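You operate a simulated robot arm through the tools that you are given. There is no shell and no other tool. Be economical: measure what you need, move in short steps, check, and stop when the job is done.

The job below is to be done with a simulated robot arm. You get a single attempt, and the scene is never put back.

## Task
Seat the job block due earliest in cell one's row and the one with the longest run in cell two's.
Fine: each on the first seat of its row; slide each row's nest slider to the nest printed on its block; leave the other job blocks.

It is judged by the outcome, as a careful person would: the job done as asked, and still so three seconds after it is handed in. It fails if anything else is knocked over, pushed out of place, dropped, spilled or broken.

## Robot
A 7-joint arm with a two-finger gripper, on a carriage that runs on a rail from [1.994, -1.224] to [-0.034, 0.021] (x, y) and turns from -2.897 to 2.897 rad about z. Base frame: it is fixed where the carriage stands at the start and does not move with it; the origin is on the floor, on the carriage's upright axis, x ahead of it, y to its left, z up. Readings come in m, rad, newtons and seconds.
Its first joint turns from -2.601 to 2.601 rad. Places, roughly: blue nest slider [2.3, -0.5, 0.8]; first seat of the cell one row [2.4, -0.5, 0.8]; first seat of the cell two row [2.4, -0.6, 0.8]; job block [2.5, -0.75, 0.75]; red nest slider [2.3, -0.4, 0.8]. Payload 2.45 kg.
The tool frame sits at the grasp point between the pads (the TCP): z along the fingers, y along the line on which they close. The tips reach 0.026 m beyond it. The gripper opens to 0.096 m. The gripper's body begins 0.069 m behind the TCP.
Orientation is that of the tool frame in the base frame, as a unit quaternion [w, x, y, z]. With the fingers straight down and closing along the base's y, the tool's x points along the base's -x, its y along +y and its z along -z.

## Interface
- The arm moves only by the tool arm_command. Its argument "series" is a list of rows, each a list of 7 numbers: the opening, from 0 (shut) to 1 (fully open), then the shift along the tool's x, y, z in mm, then the turn, a rotation vector about the tool's x, y, z in rad. In form: [[jaw, dx, dy, dz, ax, ay, az], ...]. A call has 1 to 12 rows; each row is the pose to reach, as a shift and turn from the pose commanded when the call began, along the tool's axes at that moment. A row lasts 0.2 s, in which the tool goes at most 0.05 m and 0.15 rad; a call with a longer step from one row to the next is refused whole, and so is a gripper value outside its range. A pose out of reach is approached as far as the arm can. The call stops where the force on the tool passes 40 N (or 10 N more than at its start, if that is more) or the arm is blocked; 0.2 s more then pass. Each finger halts on what it meets, pressing with about 34 N; the grip force reading is that of the motor and also rises with nothing between the fingers. The clock runs only during rows and for 0.2 s after the last one: add rows that repeat a pose to give the fingers time. It gives the time, the measured TCP pose, the force on the tool (base axes), the opening and the grip force at its end, in the units of the frame above (readings bear some noise), with the torque about the TCP (base axes, N m) and any sound that the robot's microphone picked up, and new pictures: "views" is both (left out), scene, wrist or none.
- Cameras (640 x 400 px; columns grow to the right, rows downward): "scene" is now at [0.0418, 0.1493, 1.6117]; the picture's right is [-0.24, -0.97, 0.00], its down [-0.55, 0.14, -0.82] and it looks along [0.80, -0.20, -0.57] (base axes); focal length 268 px, centre (320, 200). "wrist" rides on the gripper at [0.082, 0.003, -0.098] in the tool frame; the picture's right is [-0.04, 1.00, 0.00], its down [-0.73, -0.03, -0.68] and it looks along [-0.68, -0.03, 0.73] (tool axes); focal length 256 px, centre (320, 200). There is no depth. A picture from a camera that has moved, and an enlarged one, comes with that camera's place and axes in the base frame and with its lens.
- raise_lower(by): slides the trunk up (or, below 0, down) by that many m; the arm and the scene camera ride with it, the base frame stays. It gives what a move gives, with no picture.
- steer(legs): drives the robot by 1 to 6 legs, each [ahead, left, turn to the left] in m, m and rad, along the robot's own axes; the way and the turn of a leg run together, so that a leg with both is an arc; at most 1.5 m and 3.142 rad a leg. The arm and the cameras ride along, it lands a little off, and it stops where it bumps. It keeps to its track: a leg is cut to what the track allows. It gives what a move gives, and a new picture of the scene camera.
- aim_head(pan, tilt): turns the head with the scene camera to pan (to the left, within 2.705 rad either way) and tilt (down, from -0.506 to 1.204), counted from straight ahead of the robot. It gives what a move gives, and a new picture of the scene camera.
- close_up(camera, box): a new picture of the part [left, top, right, bottom] of that camera's present view, enlarged. It takes no simulated time.
- sign_off(): hands the job in; it is judged then, once.

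Work in short steps. Places have to be worked out from the pictures, the camera data and where the tool is seen: move nearer, look again, correct. Check each grasp and each placing, and mend what went wrong. You have 135 turns and 274 pictures in all, those below and enlarged ones among them. Open the gripper and draw the arm clear of the work before you hand the job in, unless the task says otherwise; then end with one line.

The tools are called after ">>>" by a JSON object that holds its "op" and its "data". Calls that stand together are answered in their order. arm_command: Moves the arm, as the interface text tells. Its arguments: {"type":"object","properties":{"series":{"type":"array","items":{"type":"array","items":{"type":"number"}}},"views":{"type":"string","enum":["both","scene","wrist","none"]}},"required":["series"]} The other tools are called the same way: raise_lower (by) slides the trunk up or down; steer (legs) drives the base; aim_head (pan, tilt) turns the head that bears the scene camera; close_up (camera, box) takes an enlarged picture of a part of a camera's view; sign_off () hands the job in.

At the start:

```text
t: 0.0
position: [0.7, -0.171, 1.0925]
ee_rot: [0.0, 0.0, 1.0, 0.0]
contact_force: [-0.1, 0.1, -0.1]
wrist_torque: [-0.02, -0.01, -0.01]
grip_width: 0.0959
gripper_force: 0.1
trunk travel left (down, up): [-0.6, 0.11]
robot x, y, heading: [-0.0021, -0.0001, -0.003]
head pan, tilt: [-0.244, 0.604]
```

scene: 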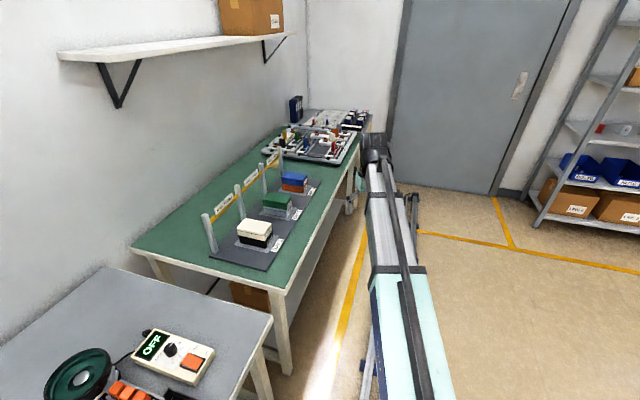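
wrist: 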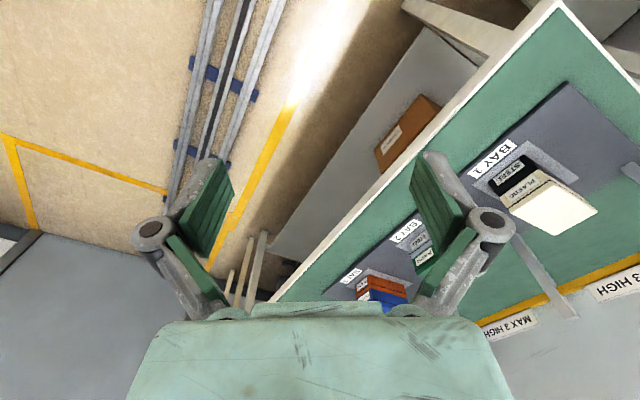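

The pictures show a bench along the left wall and a wall just past the rail's far end. I turn the robot to face the bench before driving, so the arm does not run into that end wall.

>>> {"op": "steer", "data": {"legs": [[0, 0, 1.02]]}}

```text
t: 2.9
position: [0.5374, 0.4797, 1.0923]
ee_rot: [-0.001, -0.465, 0.885, 0.001]
contact_force: [-0.1, -1.3, -0.1]
wrist_torque: [0.0, -0.02, 0.02]
grip_width: 0.096
gripper_force: 0.1
trunk travel left (down, up): [-0.6, 0.11]
robot x, y, heading: [-0.0008, -0.0009, 0.968]
head pan, tilt: [-0.244, 0.604]
camera scene: at [-0.0984, 0.1184, 1.6117], right [0.66, -0.75, 0.0], down [-0.42, -0.38, -0.82], along [0.62, 0.55, -0.57], focal length 268 px, centre (320, 200)
```

scene: 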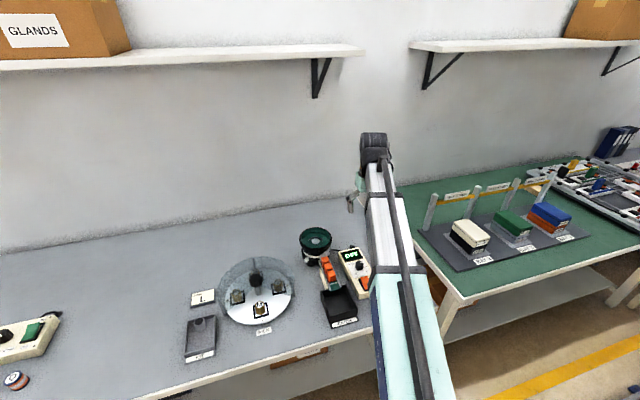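

The way is clear at this height: the posts reach about 0.95 m and the tool is at 1.09 m. I drive along the rail towards the far end.

>>> {"op": "steer", "data": {"legs": [[0.057, -1.1, 0], [0.054, -1.03, 0]]}}

>>> {"op": "aim_head", "data": {"pan": 0.0, "tilt": 0.85}}

```text
t: 13.5
position: [2.3744, -0.6558, 1.0927]
ee_rot: [-0.001, -0.453, 0.891, 0.0]
contact_force: [-0.3, -0.1, 0.2]
wrist_torque: [0.02, -0.01, 0.01]
grip_width: 0.0961
gripper_force: 0.1
trunk travel left (down, up): [-0.6, 0.11]
robot x, y, heading: [1.8211, -1.1223, 0.94]
head pan, tilt: [-0.244, 0.604]
camera scene: at [1.729, -0.9988, 1.6117], right [0.64, -0.77, 0.0], down [-0.44, -0.36, -0.82], along [0.63, 0.53, -0.57], focal length 268 px, centre (320, 200)
```

scene: 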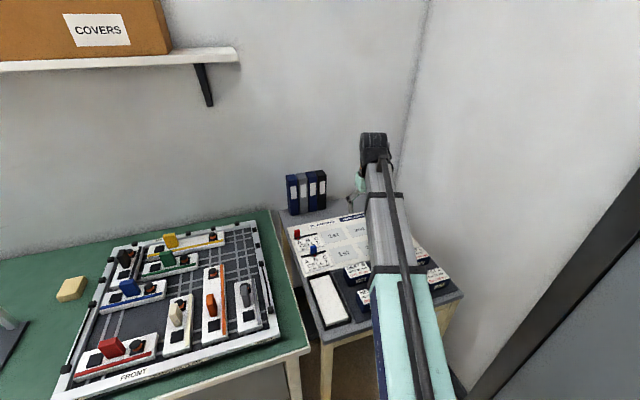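

```text
t: 14.2
position: [2.3748, -0.655, 1.0927]
ee_rot: [0.0, -0.453, 0.891, 0.0]
contact_force: [-0.7, 0.2, 1.2]
wrist_torque: [0.01, -0.01, -0.05]
grip_width: 0.0958
gripper_force: 0.0
trunk travel left (down, up): [-0.6, 0.11]
robot x, y, heading: [1.8232, -1.123, 0.939]
head pan, tilt: [0.0, 0.85]
camera scene: at [1.7074, -0.9923, 1.5912], right [0.81, -0.59, 0.0], down [-0.44, -0.61, -0.66], along [0.39, 0.53, -0.75], focal length 268 px, centre (320, 200)
```

scene: 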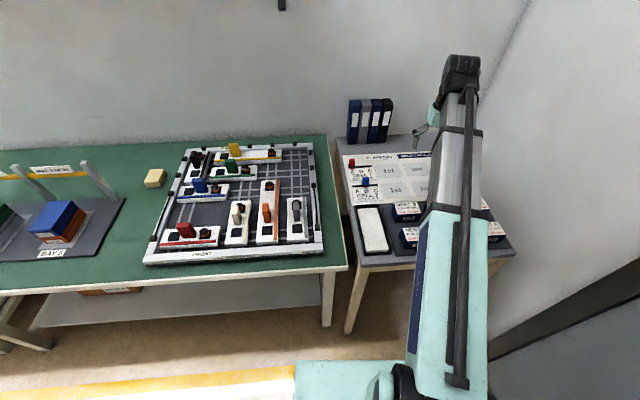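

The job station is the grey table with the printed board. I zoom in on it from the head and check the wrist view as well.

>>> {"op": "close_up", "data": {"camera": "scene", "box": [330, 130, 520, 270]}}

>>> {"op": "close_up", "data": {"camera": "wrist", "box": [0, 0, 640, 400]}}

```text
2.86 times, centred on (425, 200) of scene
camera zoom: at [1.7074, -0.9923, 1.5912], right [0.81, -0.59, 0.0], down [-0.44, -0.61, -0.66], along [0.39, 0.53, -0.75], focal length 767 px, centre (20, 200)
```

zoom: 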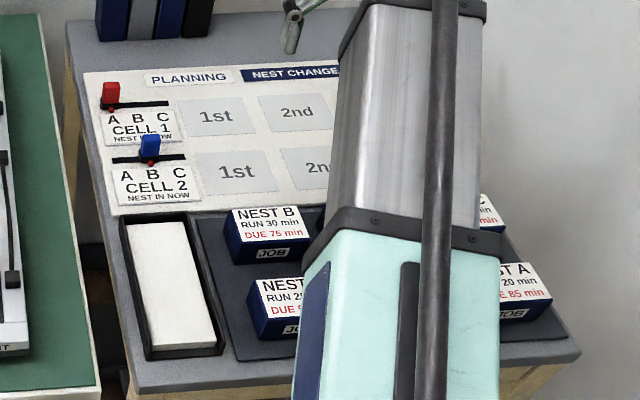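

```text
1.00 times, centred on (320, 200) of wrist (not enlarged: the box is as wide or as high as the picture)
camera zoom: at [2.3242, -0.719, 1.1904], right [-0.78, 0.62, 0.0], down [0.46, 0.58, 0.68], along [0.42, 0.53, -0.73], focal length 256 px, centre (320, 200)
```

zoom: 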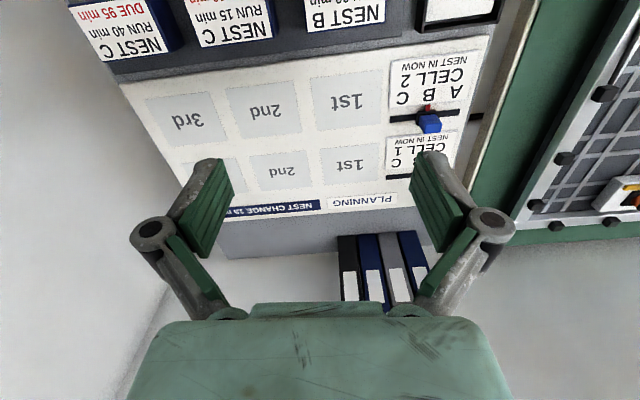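

The arm hides part of the tray from the head camera. I draw the tool back about 150 mm so the wrist camera sees all the blocks.

>>> {"op": "arm_command", "data": {"series": [[1, 45, 0, 0, 0, 0, 0], [1, 90, 0, 0, 0, 0, 0], [1, 135, 0, 0, 0, 0, 0], [1, 170, 0, 0, 0, 0, 0], [1, 170, 0, 0, 0, 0, 0]], "views": "both"}}

```text
t: 15.4
position: [2.277, -0.7927, 1.0936]
ee_rot: [-0.001, -0.452, 0.892, 0.0]
contact_force: [-0.8, -0.9, -0.1]
wrist_torque: [0.03, 0.0, 0.02]
grip_width: 0.0959
gripper_force: 0.0
trunk travel left (down, up): [-0.6, 0.11]
robot x, y, heading: [1.821, -1.1228, 0.944]
head pan, tilt: [0.0, 0.85]
camera scene: at [1.7072, -0.9926, 1.5911], right [0.81, -0.59, 0.0], down [-0.44, -0.61, -0.66], along [0.39, 0.53, -0.75], focal length 268 px, centre (320, 200)
camera wrist: at [2.2266, -0.8564, 1.1915], right [-0.78, 0.62, 0.0], down [0.46, 0.58, 0.68], along [0.42, 0.53, -0.73], focal length 256 px, centre (320, 200)
```

scene: 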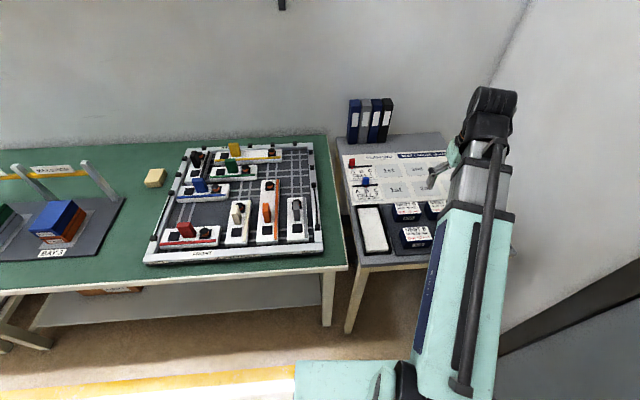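
wrist: 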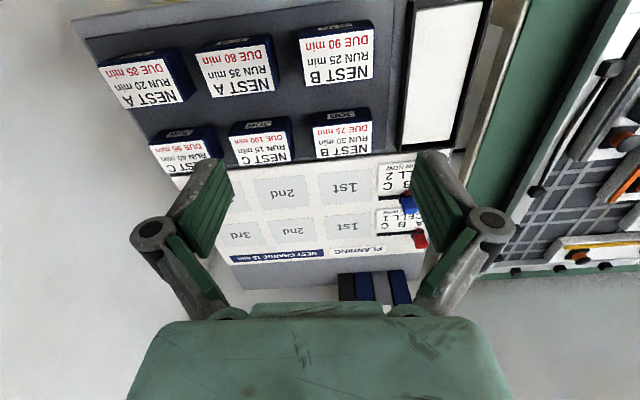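

All six blocks are in view. I enlarge them to read the labels.

>>> {"op": "close_up", "data": {"camera": "wrist", "box": [80, 10, 390, 190]}}

>>> {"op": "close_up", "data": {"camera": "wrist", "box": [190, 140, 450, 300]}}

>>> {"op": "close_up", "data": {"camera": "scene", "box": [335, 140, 455, 260]}}

```text
2.06 times, centred on (235, 100) of wrist
camera zoom: at [2.2266, -0.8564, 1.1915], right [-0.78, 0.62, 0.0], down [0.46, 0.58, 0.68], along [0.42, 0.53, -0.73], focal length 528 px, centre (496, 406)
```

zoom: 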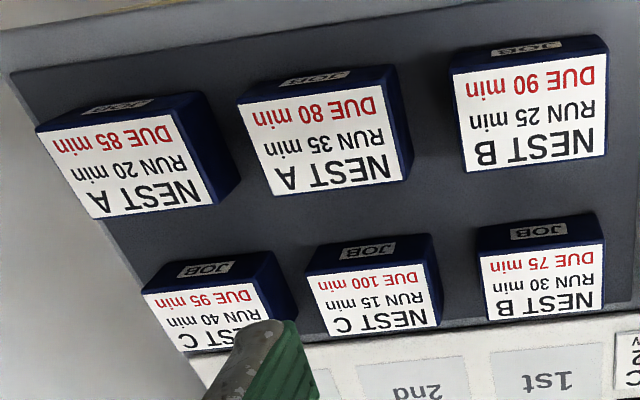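

```text
2.46 times, centred on (320, 220) of wrist
camera zoom: at [2.2266, -0.8564, 1.1915], right [-0.78, 0.62, 0.0], down [0.46, 0.58, 0.68], along [0.42, 0.53, -0.73], focal length 630 px, centre (320, 151)
```

zoom: 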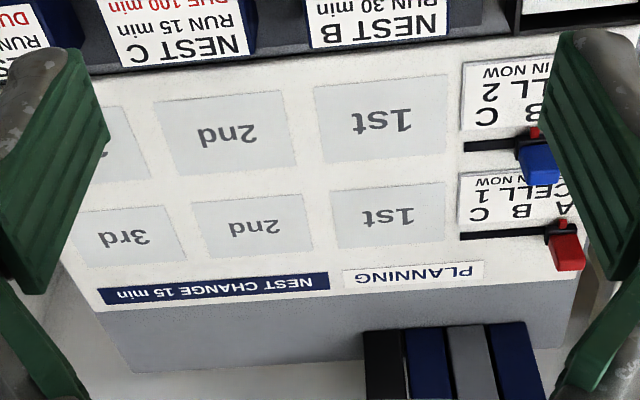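

```text
3.33 times, centred on (395, 200) of scene
camera zoom: at [1.7072, -0.9926, 1.5911], right [0.81, -0.59, 0.0], down [-0.44, -0.61, -0.66], along [0.39, 0.53, -0.75], focal length 894 px, centre (70, 200)
```

zoom: 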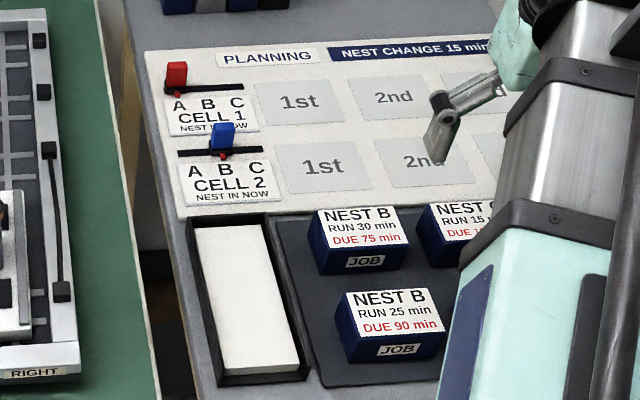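

The label check gives the 75 min block (NEST B) as earliest due, so cell 1 and its slider go to B. The longest run is 40 min (NEST C), so cell 2 and its slider go to C.

From the two cameras the 75 block's top is centred near (2.326, -0.677, 0.842), with its long side along the rail. I turn the tool about 1.489 rad so it closes across the short side, and hover over the block.

>>> {"op": "arm_command", "data": {"series": [[1, -11, 3, 10, 0, 0, 0.136], [1, -22, 5, 20, 0, 0, 0.272], [1, -33, 8, 30, 0, 0, 0.408], [1, -44, 11, 40, 0, 0, 0.544], [1, -56, 13, 50, 0, 0, 0.68], [1, -67, 16, 60, 0, 0, 0.816], [1, -78, 18, 70, 0, 0, 0.952], [1, -89, 21, 80, 0, 0, 1.088], [1, -100, 24, 90, 0, 0, 1.224], [1, -111, 26, 100, 0, 0, 1.36], [1, -122, 29, 110, 0, 0, 1.489], [1, -122, 29, 110, 0, 0, 1.489]]}}

```text
t: 18.0
position: [2.3237, -0.6756, 0.9804]
ee_rot: [0.0, 0.271, 0.962, 0.0]
contact_force: [-0.8, 0.5, -0.2]
wrist_torque: [-0.02, 0.0, -0.01]
grip_width: 0.0958
gripper_force: 0.1
trunk travel left (down, up): [-0.6, 0.11]
robot x, y, heading: [1.8243, -1.1189, 0.941]
head pan, tilt: [0.0, 0.85]
camera scene: at [1.7074, -0.9921, 1.5911], right [0.81, -0.59, 0.0], down [-0.44, -0.61, -0.66], along [0.39, 0.53, -0.75], focal length 268 px, centre (320, 200)
camera wrist: at [2.2552, -0.6297, 1.0792], right [0.56, 0.83, 0.0], down [0.61, -0.41, 0.68], along [0.56, -0.38, -0.73], focal length 256 px, centre (320, 200)
```

scene: 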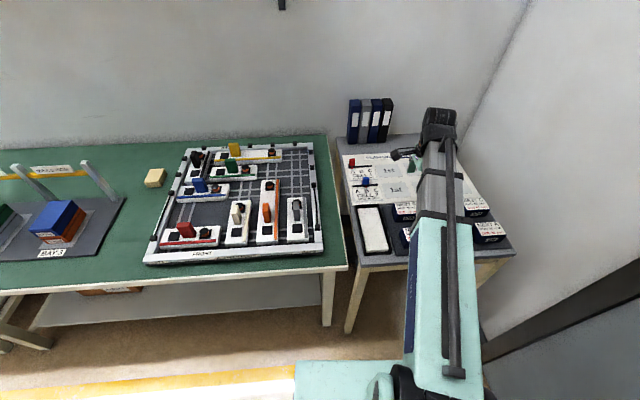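
wrist: 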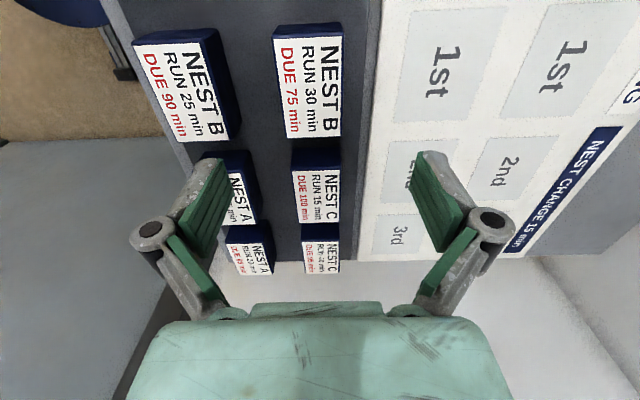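

The closer wrist view puts the block about 8 mm towards the robot and 5 mm farther along the row than the tool. I correct for that, come down to 0.90 and check again.

>>> {"op": "arm_command", "data": {"series": [[1, -3, -4, 40, 0, 0, 0], [1, -5, -8, 75, 0, 0, 0], [1, -5, -8, 75, 0, 0, 0]], "views": "wrist"}}

```text
t: 18.8
position: [2.3233, -0.6854, 0.9039]
ee_rot: [0.0, 0.271, 0.963, 0.0]
contact_force: [1.3, 0.5, -0.6]
wrist_torque: [0.04, 0.02, -0.03]
grip_width: 0.0957
gripper_force: 0.0
trunk travel left (down, up): [-0.6, 0.11]
robot x, y, heading: [1.821, -1.1179, 0.945]
head pan, tilt: [0.0, 0.85]
camera wrist: at [2.2555, -0.6394, 1.0025], right [0.55, 0.83, 0.0], down [0.61, -0.41, 0.68], along [0.56, -0.38, -0.73], focal length 256 px, centre (320, 200)
```

wrist: 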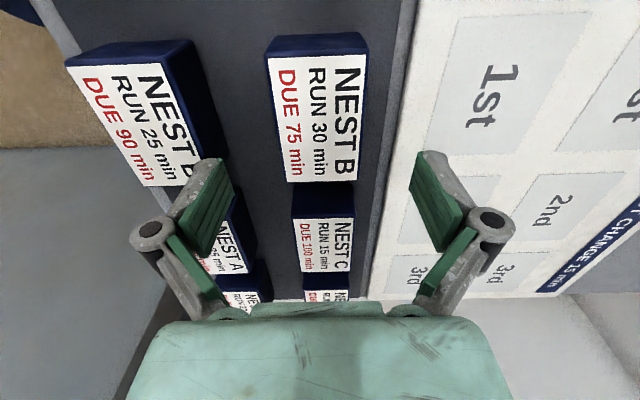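

The tool is now centred over the block and aligned with it. I narrow the jaws to about 75 mm so the fingers stay clear of the neighbour and the board edge, descend to z≈0.829, and grip.

>>> {"op": "arm_command", "data": {"series": [[0.78, 0, 0, 15, 0, 0, 0], [0.78, 0, 0, 40, 0, 0, 0], [0.78, 0, 0, 60, 0, 0, 0], [0.78, 0, 0, 75, 0, 0, 0], [0.78, 0, 0, 75, 0, 0, 0], [0.3, 0, 0, 75, 0, 0, 0], [0.3, 0, 0, 75, 0, 0, 0], [0.3, 0, 0, 75, 0, 0, 0]], "views": "both"}}

```text
t: 20.6
position: [2.3212, -0.6846, 0.8328]
ee_rot: [-0.001, 0.271, 0.963, 0.0]
contact_force: [0.5, 0.4, 3.2]
wrist_torque: [0.19, -0.12, 0.02]
grip_width: 0.0575
gripper_force: 33.5
trunk travel left (down, up): [-0.6, 0.11]
robot x, y, heading: [1.8232, -1.1203, 0.941]
head pan, tilt: [0.0, 0.85]
camera scene: at [1.7072, -0.9924, 1.5911], right [0.81, -0.59, 0.0], down [-0.44, -0.61, -0.66], along [0.39, 0.53, -0.75], focal length 268 px, centre (320, 200)
camera wrist: at [2.2537, -0.6393, 0.9309], right [0.55, 0.83, 0.0], down [0.61, -0.41, 0.68], along [0.57, -0.38, -0.73], focal length 256 px, centre (320, 200)
```

scene: 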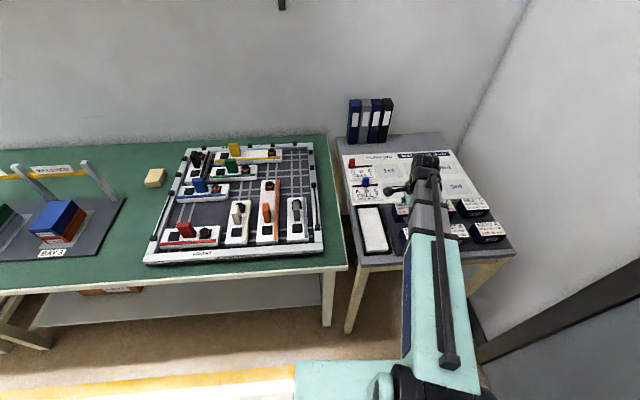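
wrist: 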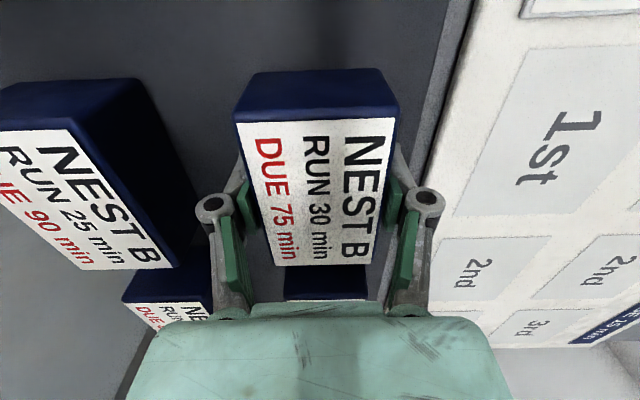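

The block is held at a width of 57 mm. I lift it 80 mm and check the grip.

>>> {"op": "arm_command", "data": {"series": [[0.3, 0, 0, -20, 0, 0, 0], [0.3, 0, 0, -50, 0, 0, 0], [0.3, 0, 0, -80, 0, 0, 0], [0.3, 0, 0, -80, 0, 0, 0]], "views": "wrist"}}

```text
t: 21.6
position: [2.323, -0.6858, 0.9126]
ee_rot: [0.0, 0.271, 0.963, 0.001]
contact_force: [0.6, 0.0, -0.9]
wrist_torque: [0.03, 0.01, 0.0]
grip_width: 0.0575
gripper_force: 34.4
trunk travel left (down, up): [-0.6, 0.11]
robot x, y, heading: [1.828, -1.1195, 0.938]
head pan, tilt: [0.0, 0.85]
camera wrist: at [2.2548, -0.6406, 1.0109], right [0.55, 0.83, 0.0], down [0.61, -0.41, 0.68], along [0.56, -0.38, -0.73], focal length 256 px, centre (320, 200)
```

wrist: 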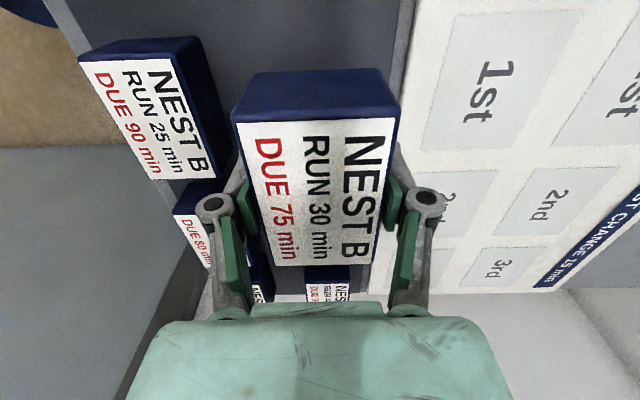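

The grip is good, and the block is centred at the tool. I carry it 247 mm along the tool's y to above the first seat of cell 1.

>>> {"op": "arm_command", "data": {"series": [[0.3, 0, 35, -10, 0, 0, 0], [0.3, 0, 75, -20, 0, 0, 0], [0.3, 0, 115, -20, 0, 0, 0], [0.3, 0, 155, -20, 0, 0, 0], [0.3, 0, 195, -20, 0, 0, 0], [0.3, 1, 230, -20, 0, 0, 0], [0.3, 1, 247, -20, 0, 0, 0], [0.3, 1, 247, -20, 0, 0, 0]]}}

>>> {"op": "close_up", "data": {"camera": "scene", "box": [330, 120, 490, 220]}}

```text
t: 23.4
position: [2.4508, -0.4737, 0.9331]
ee_rot: [0.0, 0.271, 0.963, -0.001]
contact_force: [-0.6, 0.4, -0.9]
wrist_torque: [0.02, -0.01, -0.03]
grip_width: 0.0577
gripper_force: 33.6
trunk travel left (down, up): [-0.6, 0.11]
robot x, y, heading: [1.8219, -1.1206, 0.94]
head pan, tilt: [0.0, 0.85]
camera scene: at [1.7075, -0.9921, 1.5911], right [0.81, -0.59, 0.0], down [-0.44, -0.61, -0.66], along [0.39, 0.53, -0.75], focal length 268 px, centre (320, 200)
camera wrist: at [2.3831, -0.4291, 1.0309], right [0.55, 0.83, 0.0], down [0.61, -0.41, 0.68], along [0.56, -0.38, -0.73], focal length 256 px, centre (320, 200)
```

scene: 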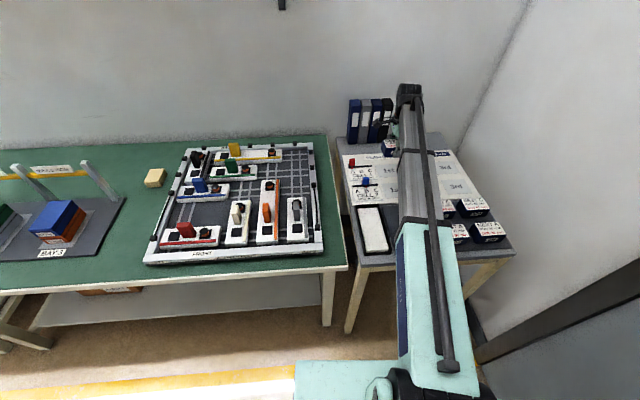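
wrist: 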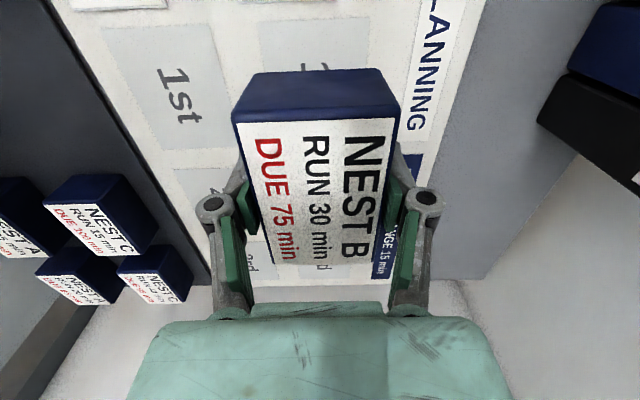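

```text
4.00 times, centred on (410, 170) of scene
camera zoom: at [1.7075, -0.9921, 1.5911], right [0.81, -0.59, 0.0], down [-0.44, -0.61, -0.66], along [0.39, 0.53, -0.75], focal length 1073 px, centre (-40, 320)
```

zoom: 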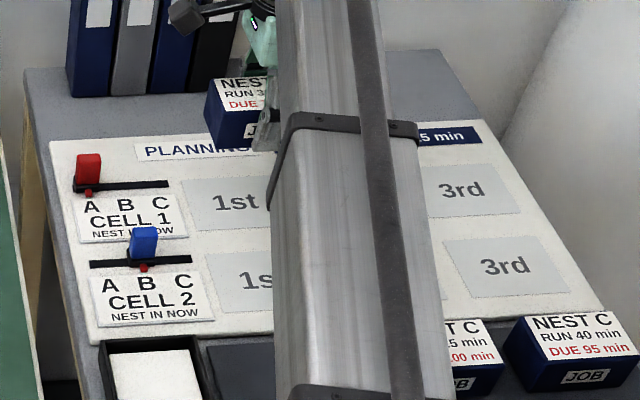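

To check the seat's place, I zoom in on the wrist view. Cell 2's first seat and part of cell 1's are visible there.

>>> {"op": "close_up", "data": {"camera": "wrist", "box": [60, 0, 460, 250]}}

```text
1.60 times, centred on (260, 125) of wrist
camera zoom: at [2.3831, -0.4291, 1.0309], right [0.55, 0.83, 0.0], down [0.61, -0.41, 0.68], along [0.56, -0.38, -0.73], focal length 410 px, centre (416, 320)
```

zoom: 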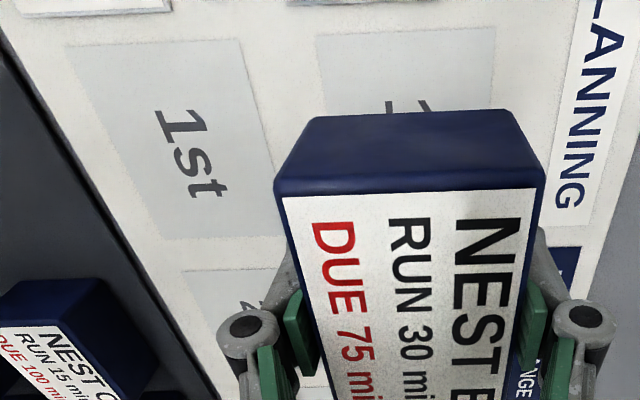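

The seat's near edge puts its centre near (2.450, -0.477), within 4 mm of the tool. I shift 3 mm, lower to about 15 mm above the surface, and look again.

>>> {"op": "arm_command", "data": {"series": [[0.3, 0, -2, 25, 0, 0, 0], [0.3, 0, -3, 50, 0, 0, 0], [0.3, 0, -3, 67, 0, 0, 0], [0.3, 0, -3, 67, 0, 0, 0]], "views": "wrist"}}

>>> {"op": "close_up", "data": {"camera": "scene", "box": [330, 120, 490, 220]}}

```text
t: 24.4
position: [2.4489, -0.478, 0.8637]
ee_rot: [0.0, 0.271, 0.963, -0.001]
contact_force: [-0.6, 0.4, -1.9]
wrist_torque: [0.02, -0.01, 0.0]
grip_width: 0.0574
gripper_force: 34.4
trunk travel left (down, up): [-0.6, 0.11]
robot x, y, heading: [1.8267, -1.1164, 0.94]
head pan, tilt: [0.0, 0.85]
camera wrist: at [2.382, -0.4323, 0.9624], right [0.55, 0.83, 0.0], down [0.61, -0.41, 0.68], along [0.56, -0.38, -0.73], focal length 256 px, centre (320, 200)
```

wrist: 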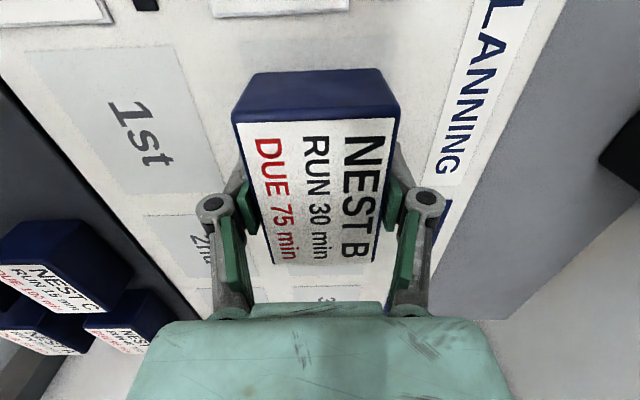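

```text
4.00 times, centred on (410, 170) of scene
camera zoom: at [1.7075, -0.9921, 1.5911], right [0.81, -0.59, 0.0], down [-0.44, -0.61, -0.66], along [0.39, 0.53, -0.75], focal length 1073 px, centre (-40, 320)
```

zoom: 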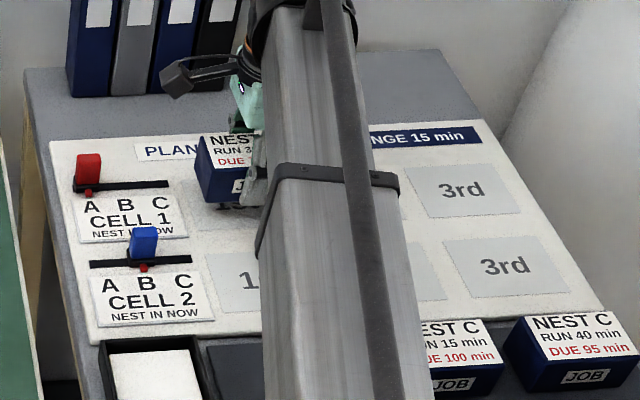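

I zoom in on the seat's visible edge behind the block.

>>> {"op": "close_up", "data": {"camera": "wrist", "box": [200, 0, 440, 150]}}

```text
2.67 times, centred on (320, 75) of wrist
camera zoom: at [2.382, -0.4323, 0.9624], right [0.55, 0.83, 0.0], down [0.61, -0.41, 0.68], along [0.56, -0.38, -0.73], focal length 683 px, centre (320, 533)
```

zoom: 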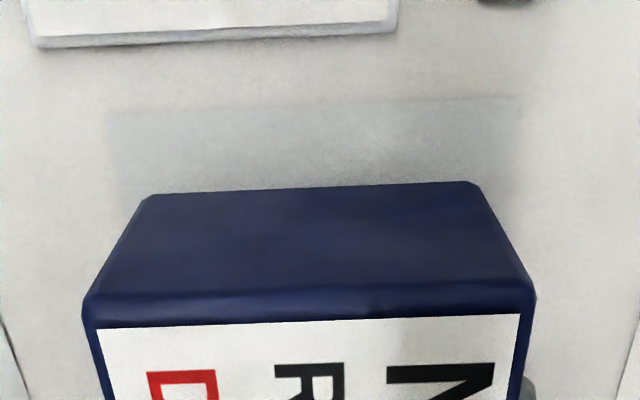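

The block sits about 5 mm too far along the row and is fine sideways. I shift it 5 mm and lower gently towards contact.

>>> {"op": "arm_command", "data": {"series": [[0.3, 5, 0, 0, 0, 0, 0], [0.3, 5, 0, 5, 0, 0, 0], [0.3, 5, 0, 10, 0, 0, 0], [0.3, 5, 0, 13, 0, 0, 0], [0.3, 5, 0, 13, 0, 0, 0]], "views": "none"}}

```text
t: 25.6
position: [2.4452, -0.4742, 0.8526]
ee_rot: [0.0, 0.27, 0.963, 0.0]
contact_force: [-0.4, -0.6, -1.2]
wrist_torque: [0.0, -0.04, 0.01]
grip_width: 0.0575
gripper_force: 34.5
trunk travel left (down, up): [-0.6, 0.11]
robot x, y, heading: [1.8251, -1.1229, 0.943]
head pan, tilt: [0.0, 0.85]
```

No contact yet, so I lower it in small steps.

>>> {"op": "arm_command", "data": {"series": [[0.3, 0, 0, 2, 0, 0, 0], [0.3, 0, 0, 4, 0, 0, 0], [0.3, 0, 0, 5, 0, 0, 0]], "views": "none"}}

```text
t: 26.4
position: [2.4459, -0.4753, 0.8469]
ee_rot: [0.0, 0.27, 0.963, 0.0]
contact_force: [-0.1, 0.6, -1.6]
wrist_torque: [0.01, 0.01, 0.03]
grip_width: 0.0575
gripper_force: 33.9
trunk travel left (down, up): [-0.6, 0.11]
robot x, y, heading: [1.82, -1.116, 0.942]
head pan, tilt: [0.0, 0.85]
```

>>> {"op": "arm_command", "data": {"series": [[0.3, 0, 0, 2, 0, 0, 0], [0.3, 0, 0, 4, 0, 0, 0], [0.3, 0, 0, 4, 0, 0, 0]], "views": "wrist"}}

```text
t: 27.2
position: [2.4456, -0.4739, 0.8422]
ee_rot: [0.0, 0.27, 0.963, 0.0]
contact_force: [-0.1, 0.6, -1.6]
wrist_torque: [0.0, 0.0, 0.01]
grip_width: 0.0575
gripper_force: 33.9
trunk travel left (down, up): [-0.6, 0.11]
robot x, y, heading: [1.8234, -1.1199, 0.937]
head pan, tilt: [0.0, 0.85]
camera wrist: at [2.3784, -0.4292, 0.9407], right [0.55, 0.83, 0.0], down [0.61, -0.41, 0.68], along [0.56, -0.38, -0.73], focal length 256 px, centre (320, 200)
```

wrist: 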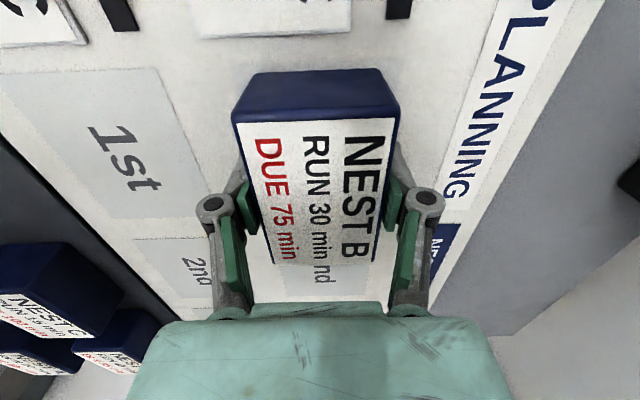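

There is still no contact, so the board may be level with the tray floor. I go down a little more.

>>> {"op": "arm_command", "data": {"series": [[0.3, 0, 0, 2, 0, 0, 0], [0.3, 0, 0, 4, 0, 0, 0], [0.3, 0, 0, 6, 0, 0, 0], [0.3, 0, 0, 6, 0, 0, 0]], "views": "none"}}

```text
t: 28.2
position: [2.4461, -0.4746, 0.8366]
ee_rot: [0.0, 0.27, 0.963, 0.0]
contact_force: [0.8, 0.6, -1.0]
wrist_torque: [0.0, 0.0, 0.01]
grip_width: 0.0572
gripper_force: 33.5
trunk travel left (down, up): [-0.6, 0.11]
robot x, y, heading: [1.8253, -1.1191, 0.94]
head pan, tilt: [0.0, 0.85]
```

>>> {"op": "arm_command", "data": {"series": [[0.3, 0, 0, 2, 0, 0, 0], [0.3, 0, 0, 4, 0, 0, 0], [0.3, 0, 0, 5, 0, 0, 0], [0.3, 0, 0, 5, 0, 0, 0]], "views": "wrist"}}

>>> {"op": "close_up", "data": {"camera": "scene", "box": [330, 120, 490, 220]}}

```text
t: 29.2
position: [2.4446, -0.4748, 0.8362]
ee_rot: [0.001, 0.271, 0.963, 0.003]
contact_force: [7.9, 6.4, 28.1]
wrist_torque: [0.21, -0.28, 0.0]
grip_width: 0.0578
gripper_force: 34.4
trunk travel left (down, up): [-0.6, 0.11]
robot x, y, heading: [1.8248, -1.1191, 0.939]
head pan, tilt: [0.0, 0.85]
camera wrist: at [2.3773, -0.43, 0.9339], right [0.55, 0.83, 0.01], down [0.61, -0.41, 0.68], along [0.57, -0.37, -0.73], focal length 256 px, centre (320, 200)
```

wrist: 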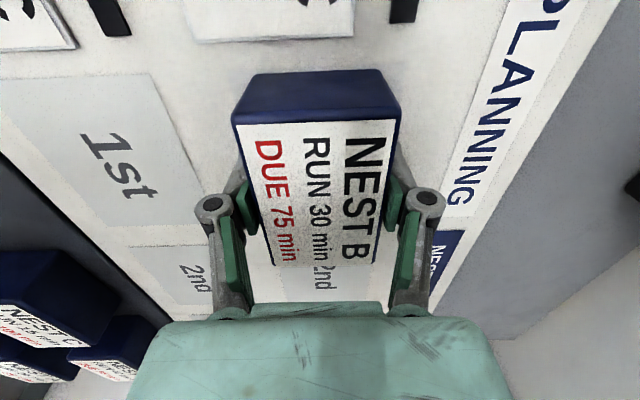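

```text
4.00 times, centred on (410, 170) of scene
camera zoom: at [1.7058, -0.994, 1.5914], right [0.81, -0.59, 0.0], down [-0.44, -0.61, -0.66], along [0.39, 0.53, -0.75], focal length 1073 px, centre (-40, 320)
```

zoom: 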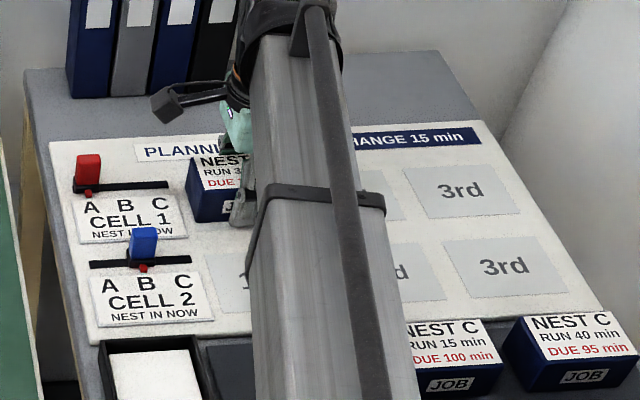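

It is in contact at 28 N. Before releasing, I zoom in to see how the block lies against the seat outline.

>>> {"op": "close_up", "data": {"camera": "wrist", "box": [180, 0, 500, 200]}}

>>> {"op": "close_up", "data": {"camera": "scene", "box": [340, 140, 420, 190]}}

```text
2.00 times, centred on (340, 100) of wrist
camera zoom: at [2.3773, -0.43, 0.9339], right [0.55, 0.83, 0.01], down [0.61, -0.41, 0.68], along [0.57, -0.37, -0.73], focal length 512 px, centre (280, 400)
```

zoom: 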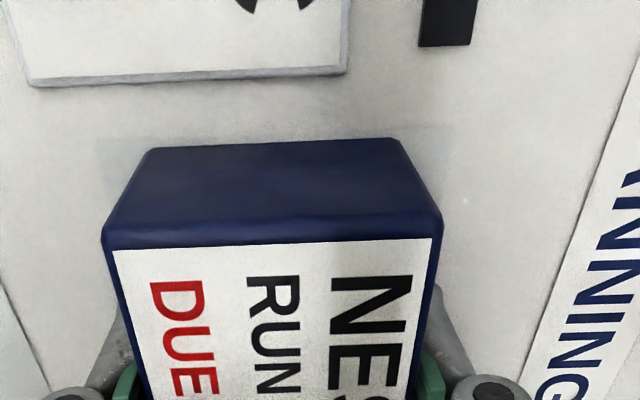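

```text
8.00 times, centred on (380, 165) of scene
camera zoom: at [1.7058, -0.994, 1.5914], right [0.81, -0.59, 0.0], down [-0.44, -0.61, -0.66], along [0.39, 0.53, -0.75], focal length 2147 px, centre (-160, 480)
```

zoom: 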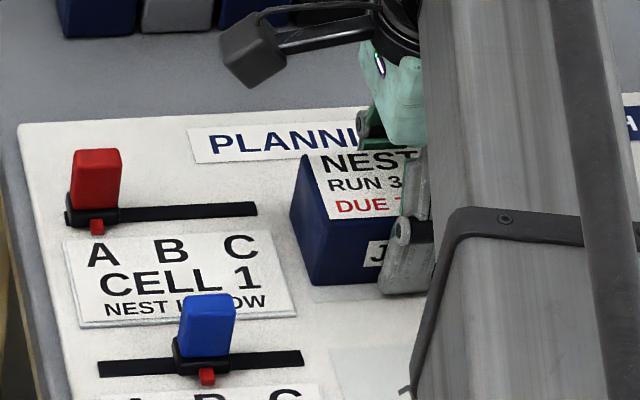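

The seat's left margin is about 4 mm out of an ideal 6, and sideways it is centred, so the block sits inside its seat. I ease off the pressure, open the jaws part way, and lift straight up.

>>> {"op": "arm_command", "data": {"series": [[0.3, -1, 1, -3, 0, 0, 0], [0.3, -1, 1, -3, 0, 0, 0], [0.8, -1, 1, -3, 0, 0, 0], [0.8, -1, 1, -3, 0, 0, 0], [0.8, -1, 1, -25, 0, 0, 0], [0.8, -1, 1, -60, 0, 0, 0], [0.8, -1, 1, -100, 0, 0, 0], [0.8, -1, 1, -100, 0, 0, 0]], "views": "wrist"}}

>>> {"op": "close_up", "data": {"camera": "scene", "box": [330, 120, 490, 220]}}

```text
t: 31.0
position: [2.4477, -0.4734, 0.933]
ee_rot: [0.0, 0.271, 0.963, 0.0]
contact_force: [0.1, 0.2, 0.3]
wrist_torque: [-0.02, -0.04, 0.0]
grip_width: 0.0767
gripper_force: 0.0
trunk travel left (down, up): [-0.6, 0.11]
robot x, y, heading: [1.8261, -1.119, 0.935]
head pan, tilt: [0.0, 0.85]
camera wrist: at [2.3793, -0.4288, 1.0304], right [0.55, 0.83, 0.0], down [0.61, -0.41, 0.68], along [0.56, -0.38, -0.73], focal length 256 px, centre (320, 200)
```

wrist: 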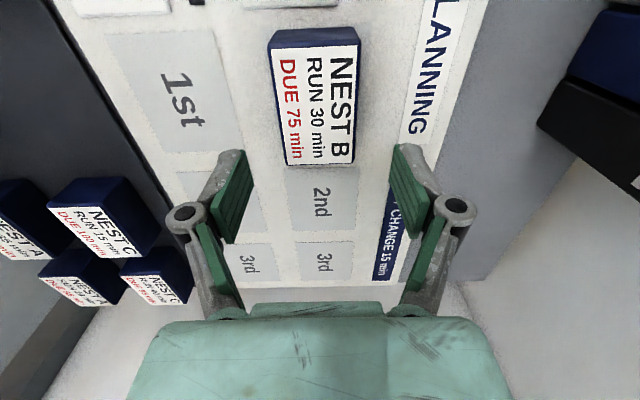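

```text
4.00 times, centred on (410, 170) of scene
camera zoom: at [1.7072, -0.9925, 1.5911], right [0.81, -0.59, 0.0], down [-0.44, -0.61, -0.66], along [0.39, 0.53, -0.75], focal length 1073 px, centre (-40, 320)
```

zoom: 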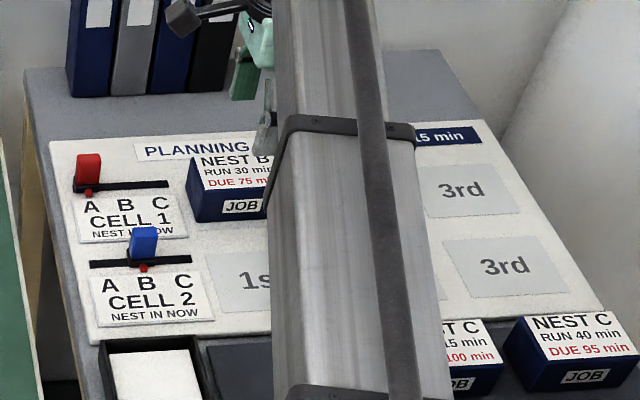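

The first block sits in its seat. Next I hover over the 40 min block, estimated near (2.543, -0.812).

>>> {"op": "arm_command", "data": {"series": [[0.8, -29, -26, -20, 0, 0, 0], [0.8, -57, -53, -20, 0, 0, 0], [0.8, -86, -79, -20, 0, 0, 0], [0.8, -115, -106, -20, 0, 0, 0], [0.8, -143, -132, -20, 0, 0, 0], [0.8, -172, -159, -20, 0, 0, 0], [0.8, -200, -185, -20, 0, 0, 0], [0.8, -229, -212, -20, 0, 0, 0], [0.8, -258, -238, -20, 0, 0, 0], [0.8, -258, -238, -20, 0, 0, 0]]}}

```text
t: 33.2
position: [2.5397, -0.8107, 0.9521]
ee_rot: [0.001, 0.271, 0.963, 0.001]
contact_force: [0.2, -0.2, -0.1]
wrist_torque: [0.03, 0.01, 0.02]
grip_width: 0.077
gripper_force: 0.1
trunk travel left (down, up): [-0.6, 0.11]
robot x, y, heading: [1.8217, -1.1206, 0.941]
head pan, tilt: [0.0, 0.85]
camera scene: at [1.7073, -0.9926, 1.5911], right [0.81, -0.59, 0.0], down [-0.44, -0.61, -0.66], along [0.39, 0.53, -0.75], focal length 268 px, centre (320, 200)
camera wrist: at [2.4714, -0.7654, 1.0505], right [0.55, 0.83, 0.0], down [0.61, -0.41, 0.68], along [0.56, -0.38, -0.73], focal length 256 px, centre (320, 200)
```

scene: 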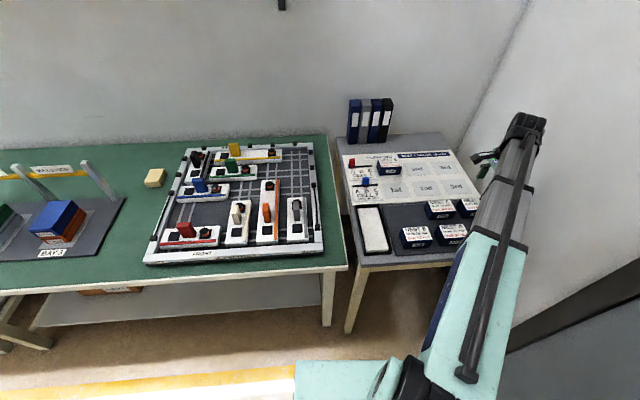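
wrist: 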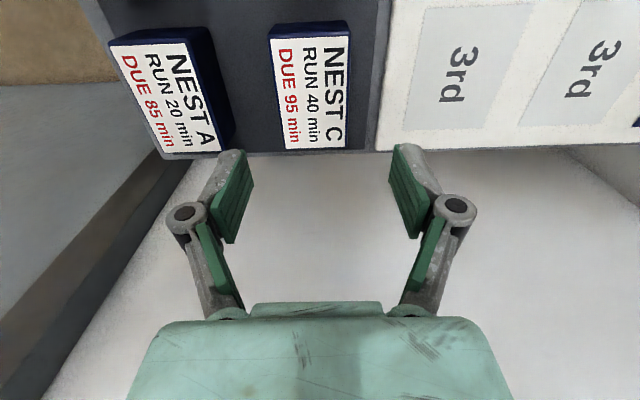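

The 40 min block is about 5.5 mm towards the robot from the tool and is well aligned. I correct for that, descend and grip.

>>> {"op": "arm_command", "data": {"series": [[0.8, -3, -5.5, 20, 0, 0, 0], [0.8, -3, -5.5, 60, 0, 0, 0], [0.8, -3, -5.5, 95, 0, 0, 0], [0.8, -3, -5.5, 119, 0, 0, 0], [0.8, -3, -5.5, 119, 0, 0, 0], [0.3, -3, -5.5, 119, 0, 0, 0], [0.3, -3, -5.5, 119, 0, 0, 0], [0.3, -3, -5.5, 119, 0, 0, 0]], "views": "wrist"}}

```text
t: 35.0
position: [2.5415, -0.8173, 0.835]
ee_rot: [0.0, 0.271, 0.963, 0.0]
contact_force: [-0.5, -1.6, 3.0]
wrist_torque: [0.01, -0.08, 0.03]
grip_width: 0.0579
gripper_force: 33.9
trunk travel left (down, up): [-0.6, 0.11]
robot x, y, heading: [1.8242, -1.1188, 0.941]
head pan, tilt: [0.0, 0.85]
camera wrist: at [2.4736, -0.7716, 0.9338], right [0.55, 0.83, 0.0], down [0.61, -0.41, 0.68], along [0.57, -0.38, -0.73], focal length 256 px, centre (320, 200)
```

wrist: 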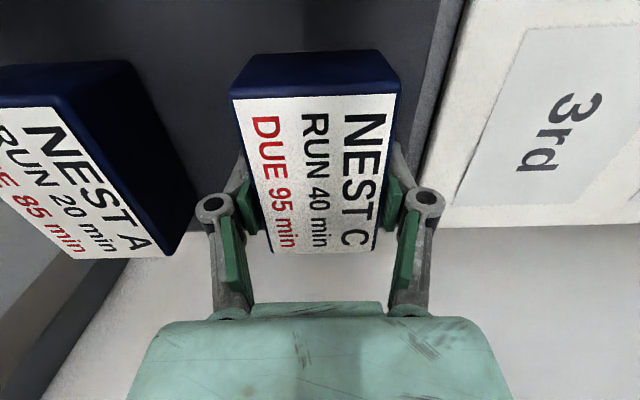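

The grip is good, though this block sits about 4 mm the other way in the jaws. I lift it 105 mm and carry it above the first seat of cell 2.

>>> {"op": "arm_command", "data": {"series": [[0.3, 0, 0, -30, 0, 0, 0], [0.3, 0, 0, -70, 0, 0, 0], [0.3, 0, 0, -105, 0, 0, 0], [0.3, 36, 18, -105, 0, 0, 0], [0.3, 71, 36, -105, 0, 0, 0], [0.3, 107, 54, -105, 0, 0, 0], [0.3, 142, 72, -105, 0, 0, 0], [0.3, 178, 90, -105, 0, 0, 0], [0.3, 213, 108, -105, 0, 0, 0], [0.3, 249, 126, -105, 0, 0, 0], [0.3, 249, 126, -105, 0, 0, 0]], "views": "wrist"}}

```text
t: 37.4
position: [2.3981, -0.5785, 0.9382]
ee_rot: [0.0, 0.27, 0.963, 0.0]
contact_force: [0.5, -0.2, -1.7]
wrist_torque: [-0.02, 0.01, -0.02]
grip_width: 0.0574
gripper_force: 34.4
trunk travel left (down, up): [-0.6, 0.11]
robot x, y, heading: [1.821, -1.1206, 0.941]
head pan, tilt: [0.0, 0.85]
camera wrist: at [2.3298, -0.5333, 1.0362], right [0.56, 0.83, 0.0], down [0.61, -0.41, 0.68], along [0.56, -0.38, -0.73], focal length 256 px, centre (320, 200)
```

wrist: 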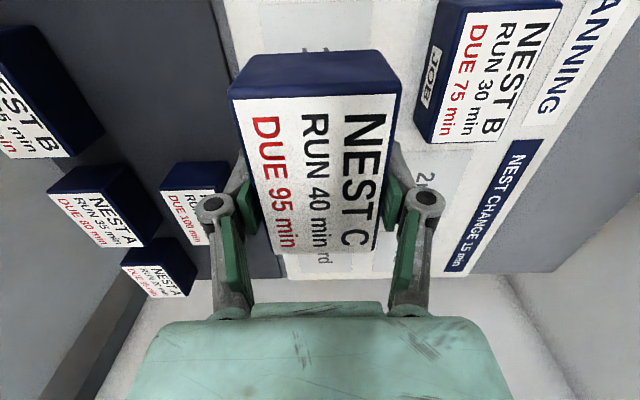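

Now I lower it to about 14 mm above the surface and check the seat outline.

>>> {"op": "arm_command", "data": {"series": [[0.3, 2, 0, 30, 0, 0, 0], [0.3, 2, 0, 60, 0, 0, 0], [0.3, 2, 0, 88, 0, 0, 0], [0.3, 2, 0, 88, 0, 0, 0]], "views": "wrist"}}

>>> {"op": "close_up", "data": {"camera": "wrist", "box": [180, 0, 500, 200]}}

```text
t: 38.4
position: [2.3936, -0.58, 0.8513]
ee_rot: [0.0, 0.271, 0.963, 0.001]
contact_force: [0.1, 0.3, -2.0]
wrist_torque: [-0.05, -0.03, 0.02]
grip_width: 0.0574
gripper_force: 33.5
trunk travel left (down, up): [-0.6, 0.11]
robot x, y, heading: [1.8276, -1.1199, 0.938]
head pan, tilt: [0.0, 0.85]
camera wrist: at [2.3269, -0.5344, 0.9495], right [0.55, 0.83, 0.0], down [0.61, -0.41, 0.68], along [0.57, -0.38, -0.73], focal length 256 px, centre (320, 200)
```

wrist: 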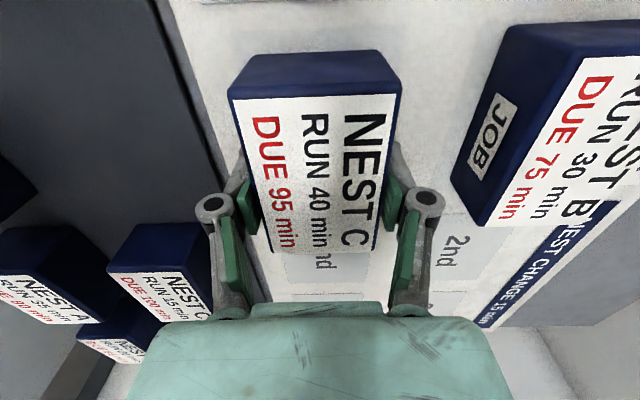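

```text
2.00 times, centred on (340, 100) of wrist
camera zoom: at [2.3269, -0.5344, 0.9495], right [0.55, 0.83, 0.0], down [0.61, -0.41, 0.68], along [0.57, -0.38, -0.73], focal length 512 px, centre (280, 400)
```

zoom: 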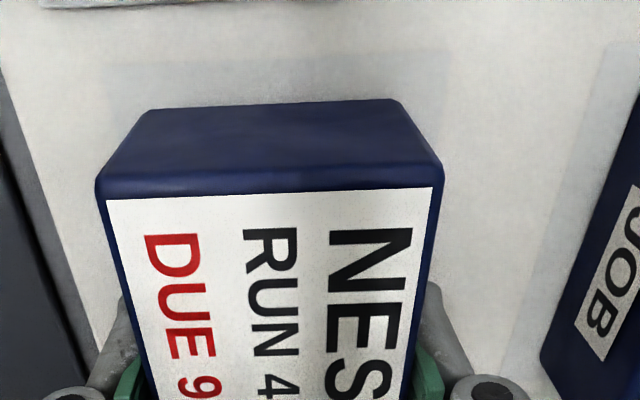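

The end margin comes out at about 6.6 mm, which is ideal, and sideways it needs 2 mm. I correct that and lower to contact.

>>> {"op": "arm_command", "data": {"series": [[0.3, 0, 2, 0, 0, 0, 0], [0.3, 0, 2, 5, 0, 0, 0], [0.3, 0, 2, 10, 0, 0, 0], [0.3, 0, 2, 14, 0, 0, 0], [0.3, 0, 2, 17, 0, 0, 0], [0.3, 0, 2, 17, 0, 0, 0]], "views": "none"}}

```text
t: 39.8
position: [2.395, -0.5784, 0.834]
ee_rot: [0.0, 0.271, 0.963, 0.001]
contact_force: [2.3, 7.4, 28.1]
wrist_torque: [0.24, -0.09, 0.01]
grip_width: 0.0581
gripper_force: 33.9
trunk travel left (down, up): [-0.6, 0.11]
robot x, y, heading: [1.8235, -1.1173, 0.941]
head pan, tilt: [0.0, 0.85]
```

It is in contact at 28 N. I ease off, open, lift clear and look.

>>> {"op": "arm_command", "data": {"series": [[0.3, 0, 0, -3, 0, 0, 0], [0.3, 0, 0, -3, 0, 0, 0], [0.8, 0, 0, -3, 0, 0, 0], [0.8, 0, 0, -3, 0, 0, 0], [0.8, 0, 0, -25, 0, 0, 0], [0.8, 0, 0, -60, 0, 0, 0], [0.8, 0, 0, -100, 0, 0, 0], [0.8, 45, 0, -120, 0, 0, 0], [0.8, 90, 0, -140, 0, 0, 0], [0.8, 130, 0, -150, 0, 0, 0], [0.8, 130, 0, -150, 0, 0, 0]]}}

>>> {"op": "close_up", "data": {"camera": "wrist", "box": [260, 0, 580, 200]}}

>>> {"op": "close_up", "data": {"camera": "scene", "box": [330, 120, 490, 220]}}

```text
t: 42.2
position: [2.2838, -0.5117, 0.9822]
ee_rot: [-0.001, 0.27, 0.963, 0.0]
contact_force: [0.4, 0.3, -0.3]
wrist_torque: [-0.01, -0.08, 0.02]
grip_width: 0.077
gripper_force: 0.2
trunk travel left (down, up): [-0.6, 0.11]
robot x, y, heading: [1.8265, -1.1169, 0.941]
head pan, tilt: [0.0, 0.85]
camera scene: at [1.7072, -0.9922, 1.5911], right [0.81, -0.59, 0.0], down [-0.44, -0.61, -0.66], along [0.39, 0.53, -0.75], focal length 268 px, centre (320, 200)
camera wrist: at [2.216, -0.4654, 1.0806], right [0.56, 0.83, 0.0], down [0.61, -0.41, 0.68], along [0.56, -0.38, -0.73], focal length 256 px, centre (320, 200)
```

scene: 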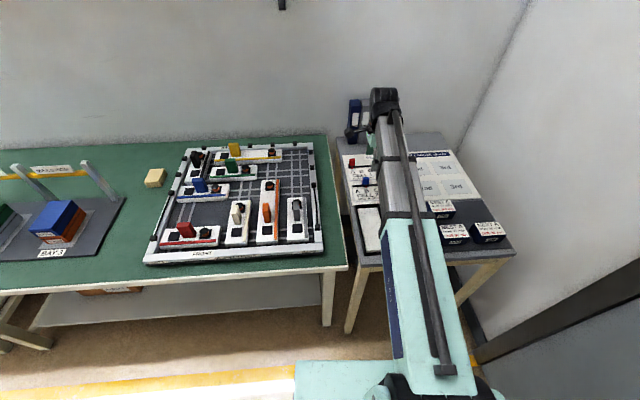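
wrist: 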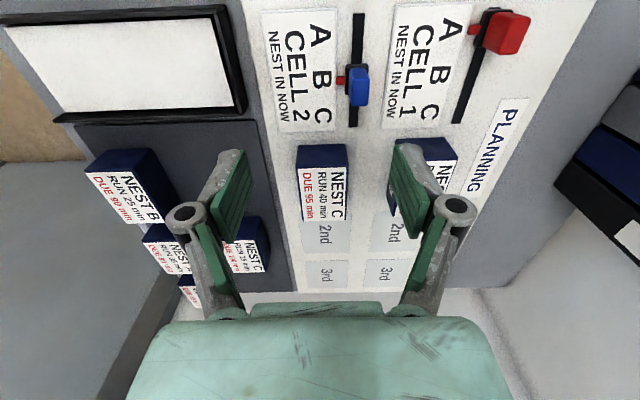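

```text
2.00 times, centred on (420, 100) of wrist
camera zoom: at [2.216, -0.4654, 1.0806], right [0.56, 0.83, 0.0], down [0.61, -0.41, 0.68], along [0.56, -0.38, -0.73], focal length 512 px, centre (120, 400)
```

zoom: 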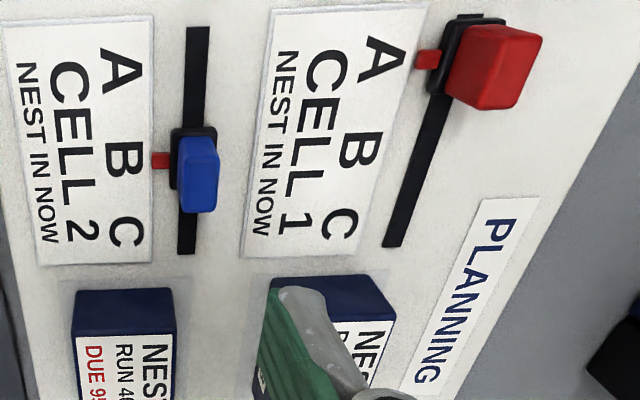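

```text
4.00 times, centred on (410, 170) of scene
camera zoom: at [1.7072, -0.9922, 1.5911], right [0.81, -0.59, 0.0], down [-0.44, -0.61, -0.66], along [0.39, 0.53, -0.75], focal length 1073 px, centre (-40, 320)
```

zoom: 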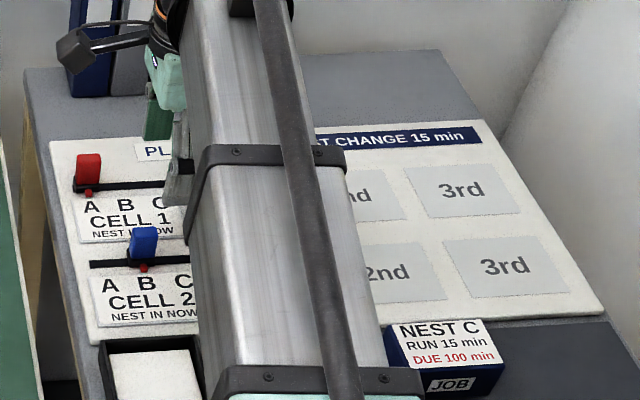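

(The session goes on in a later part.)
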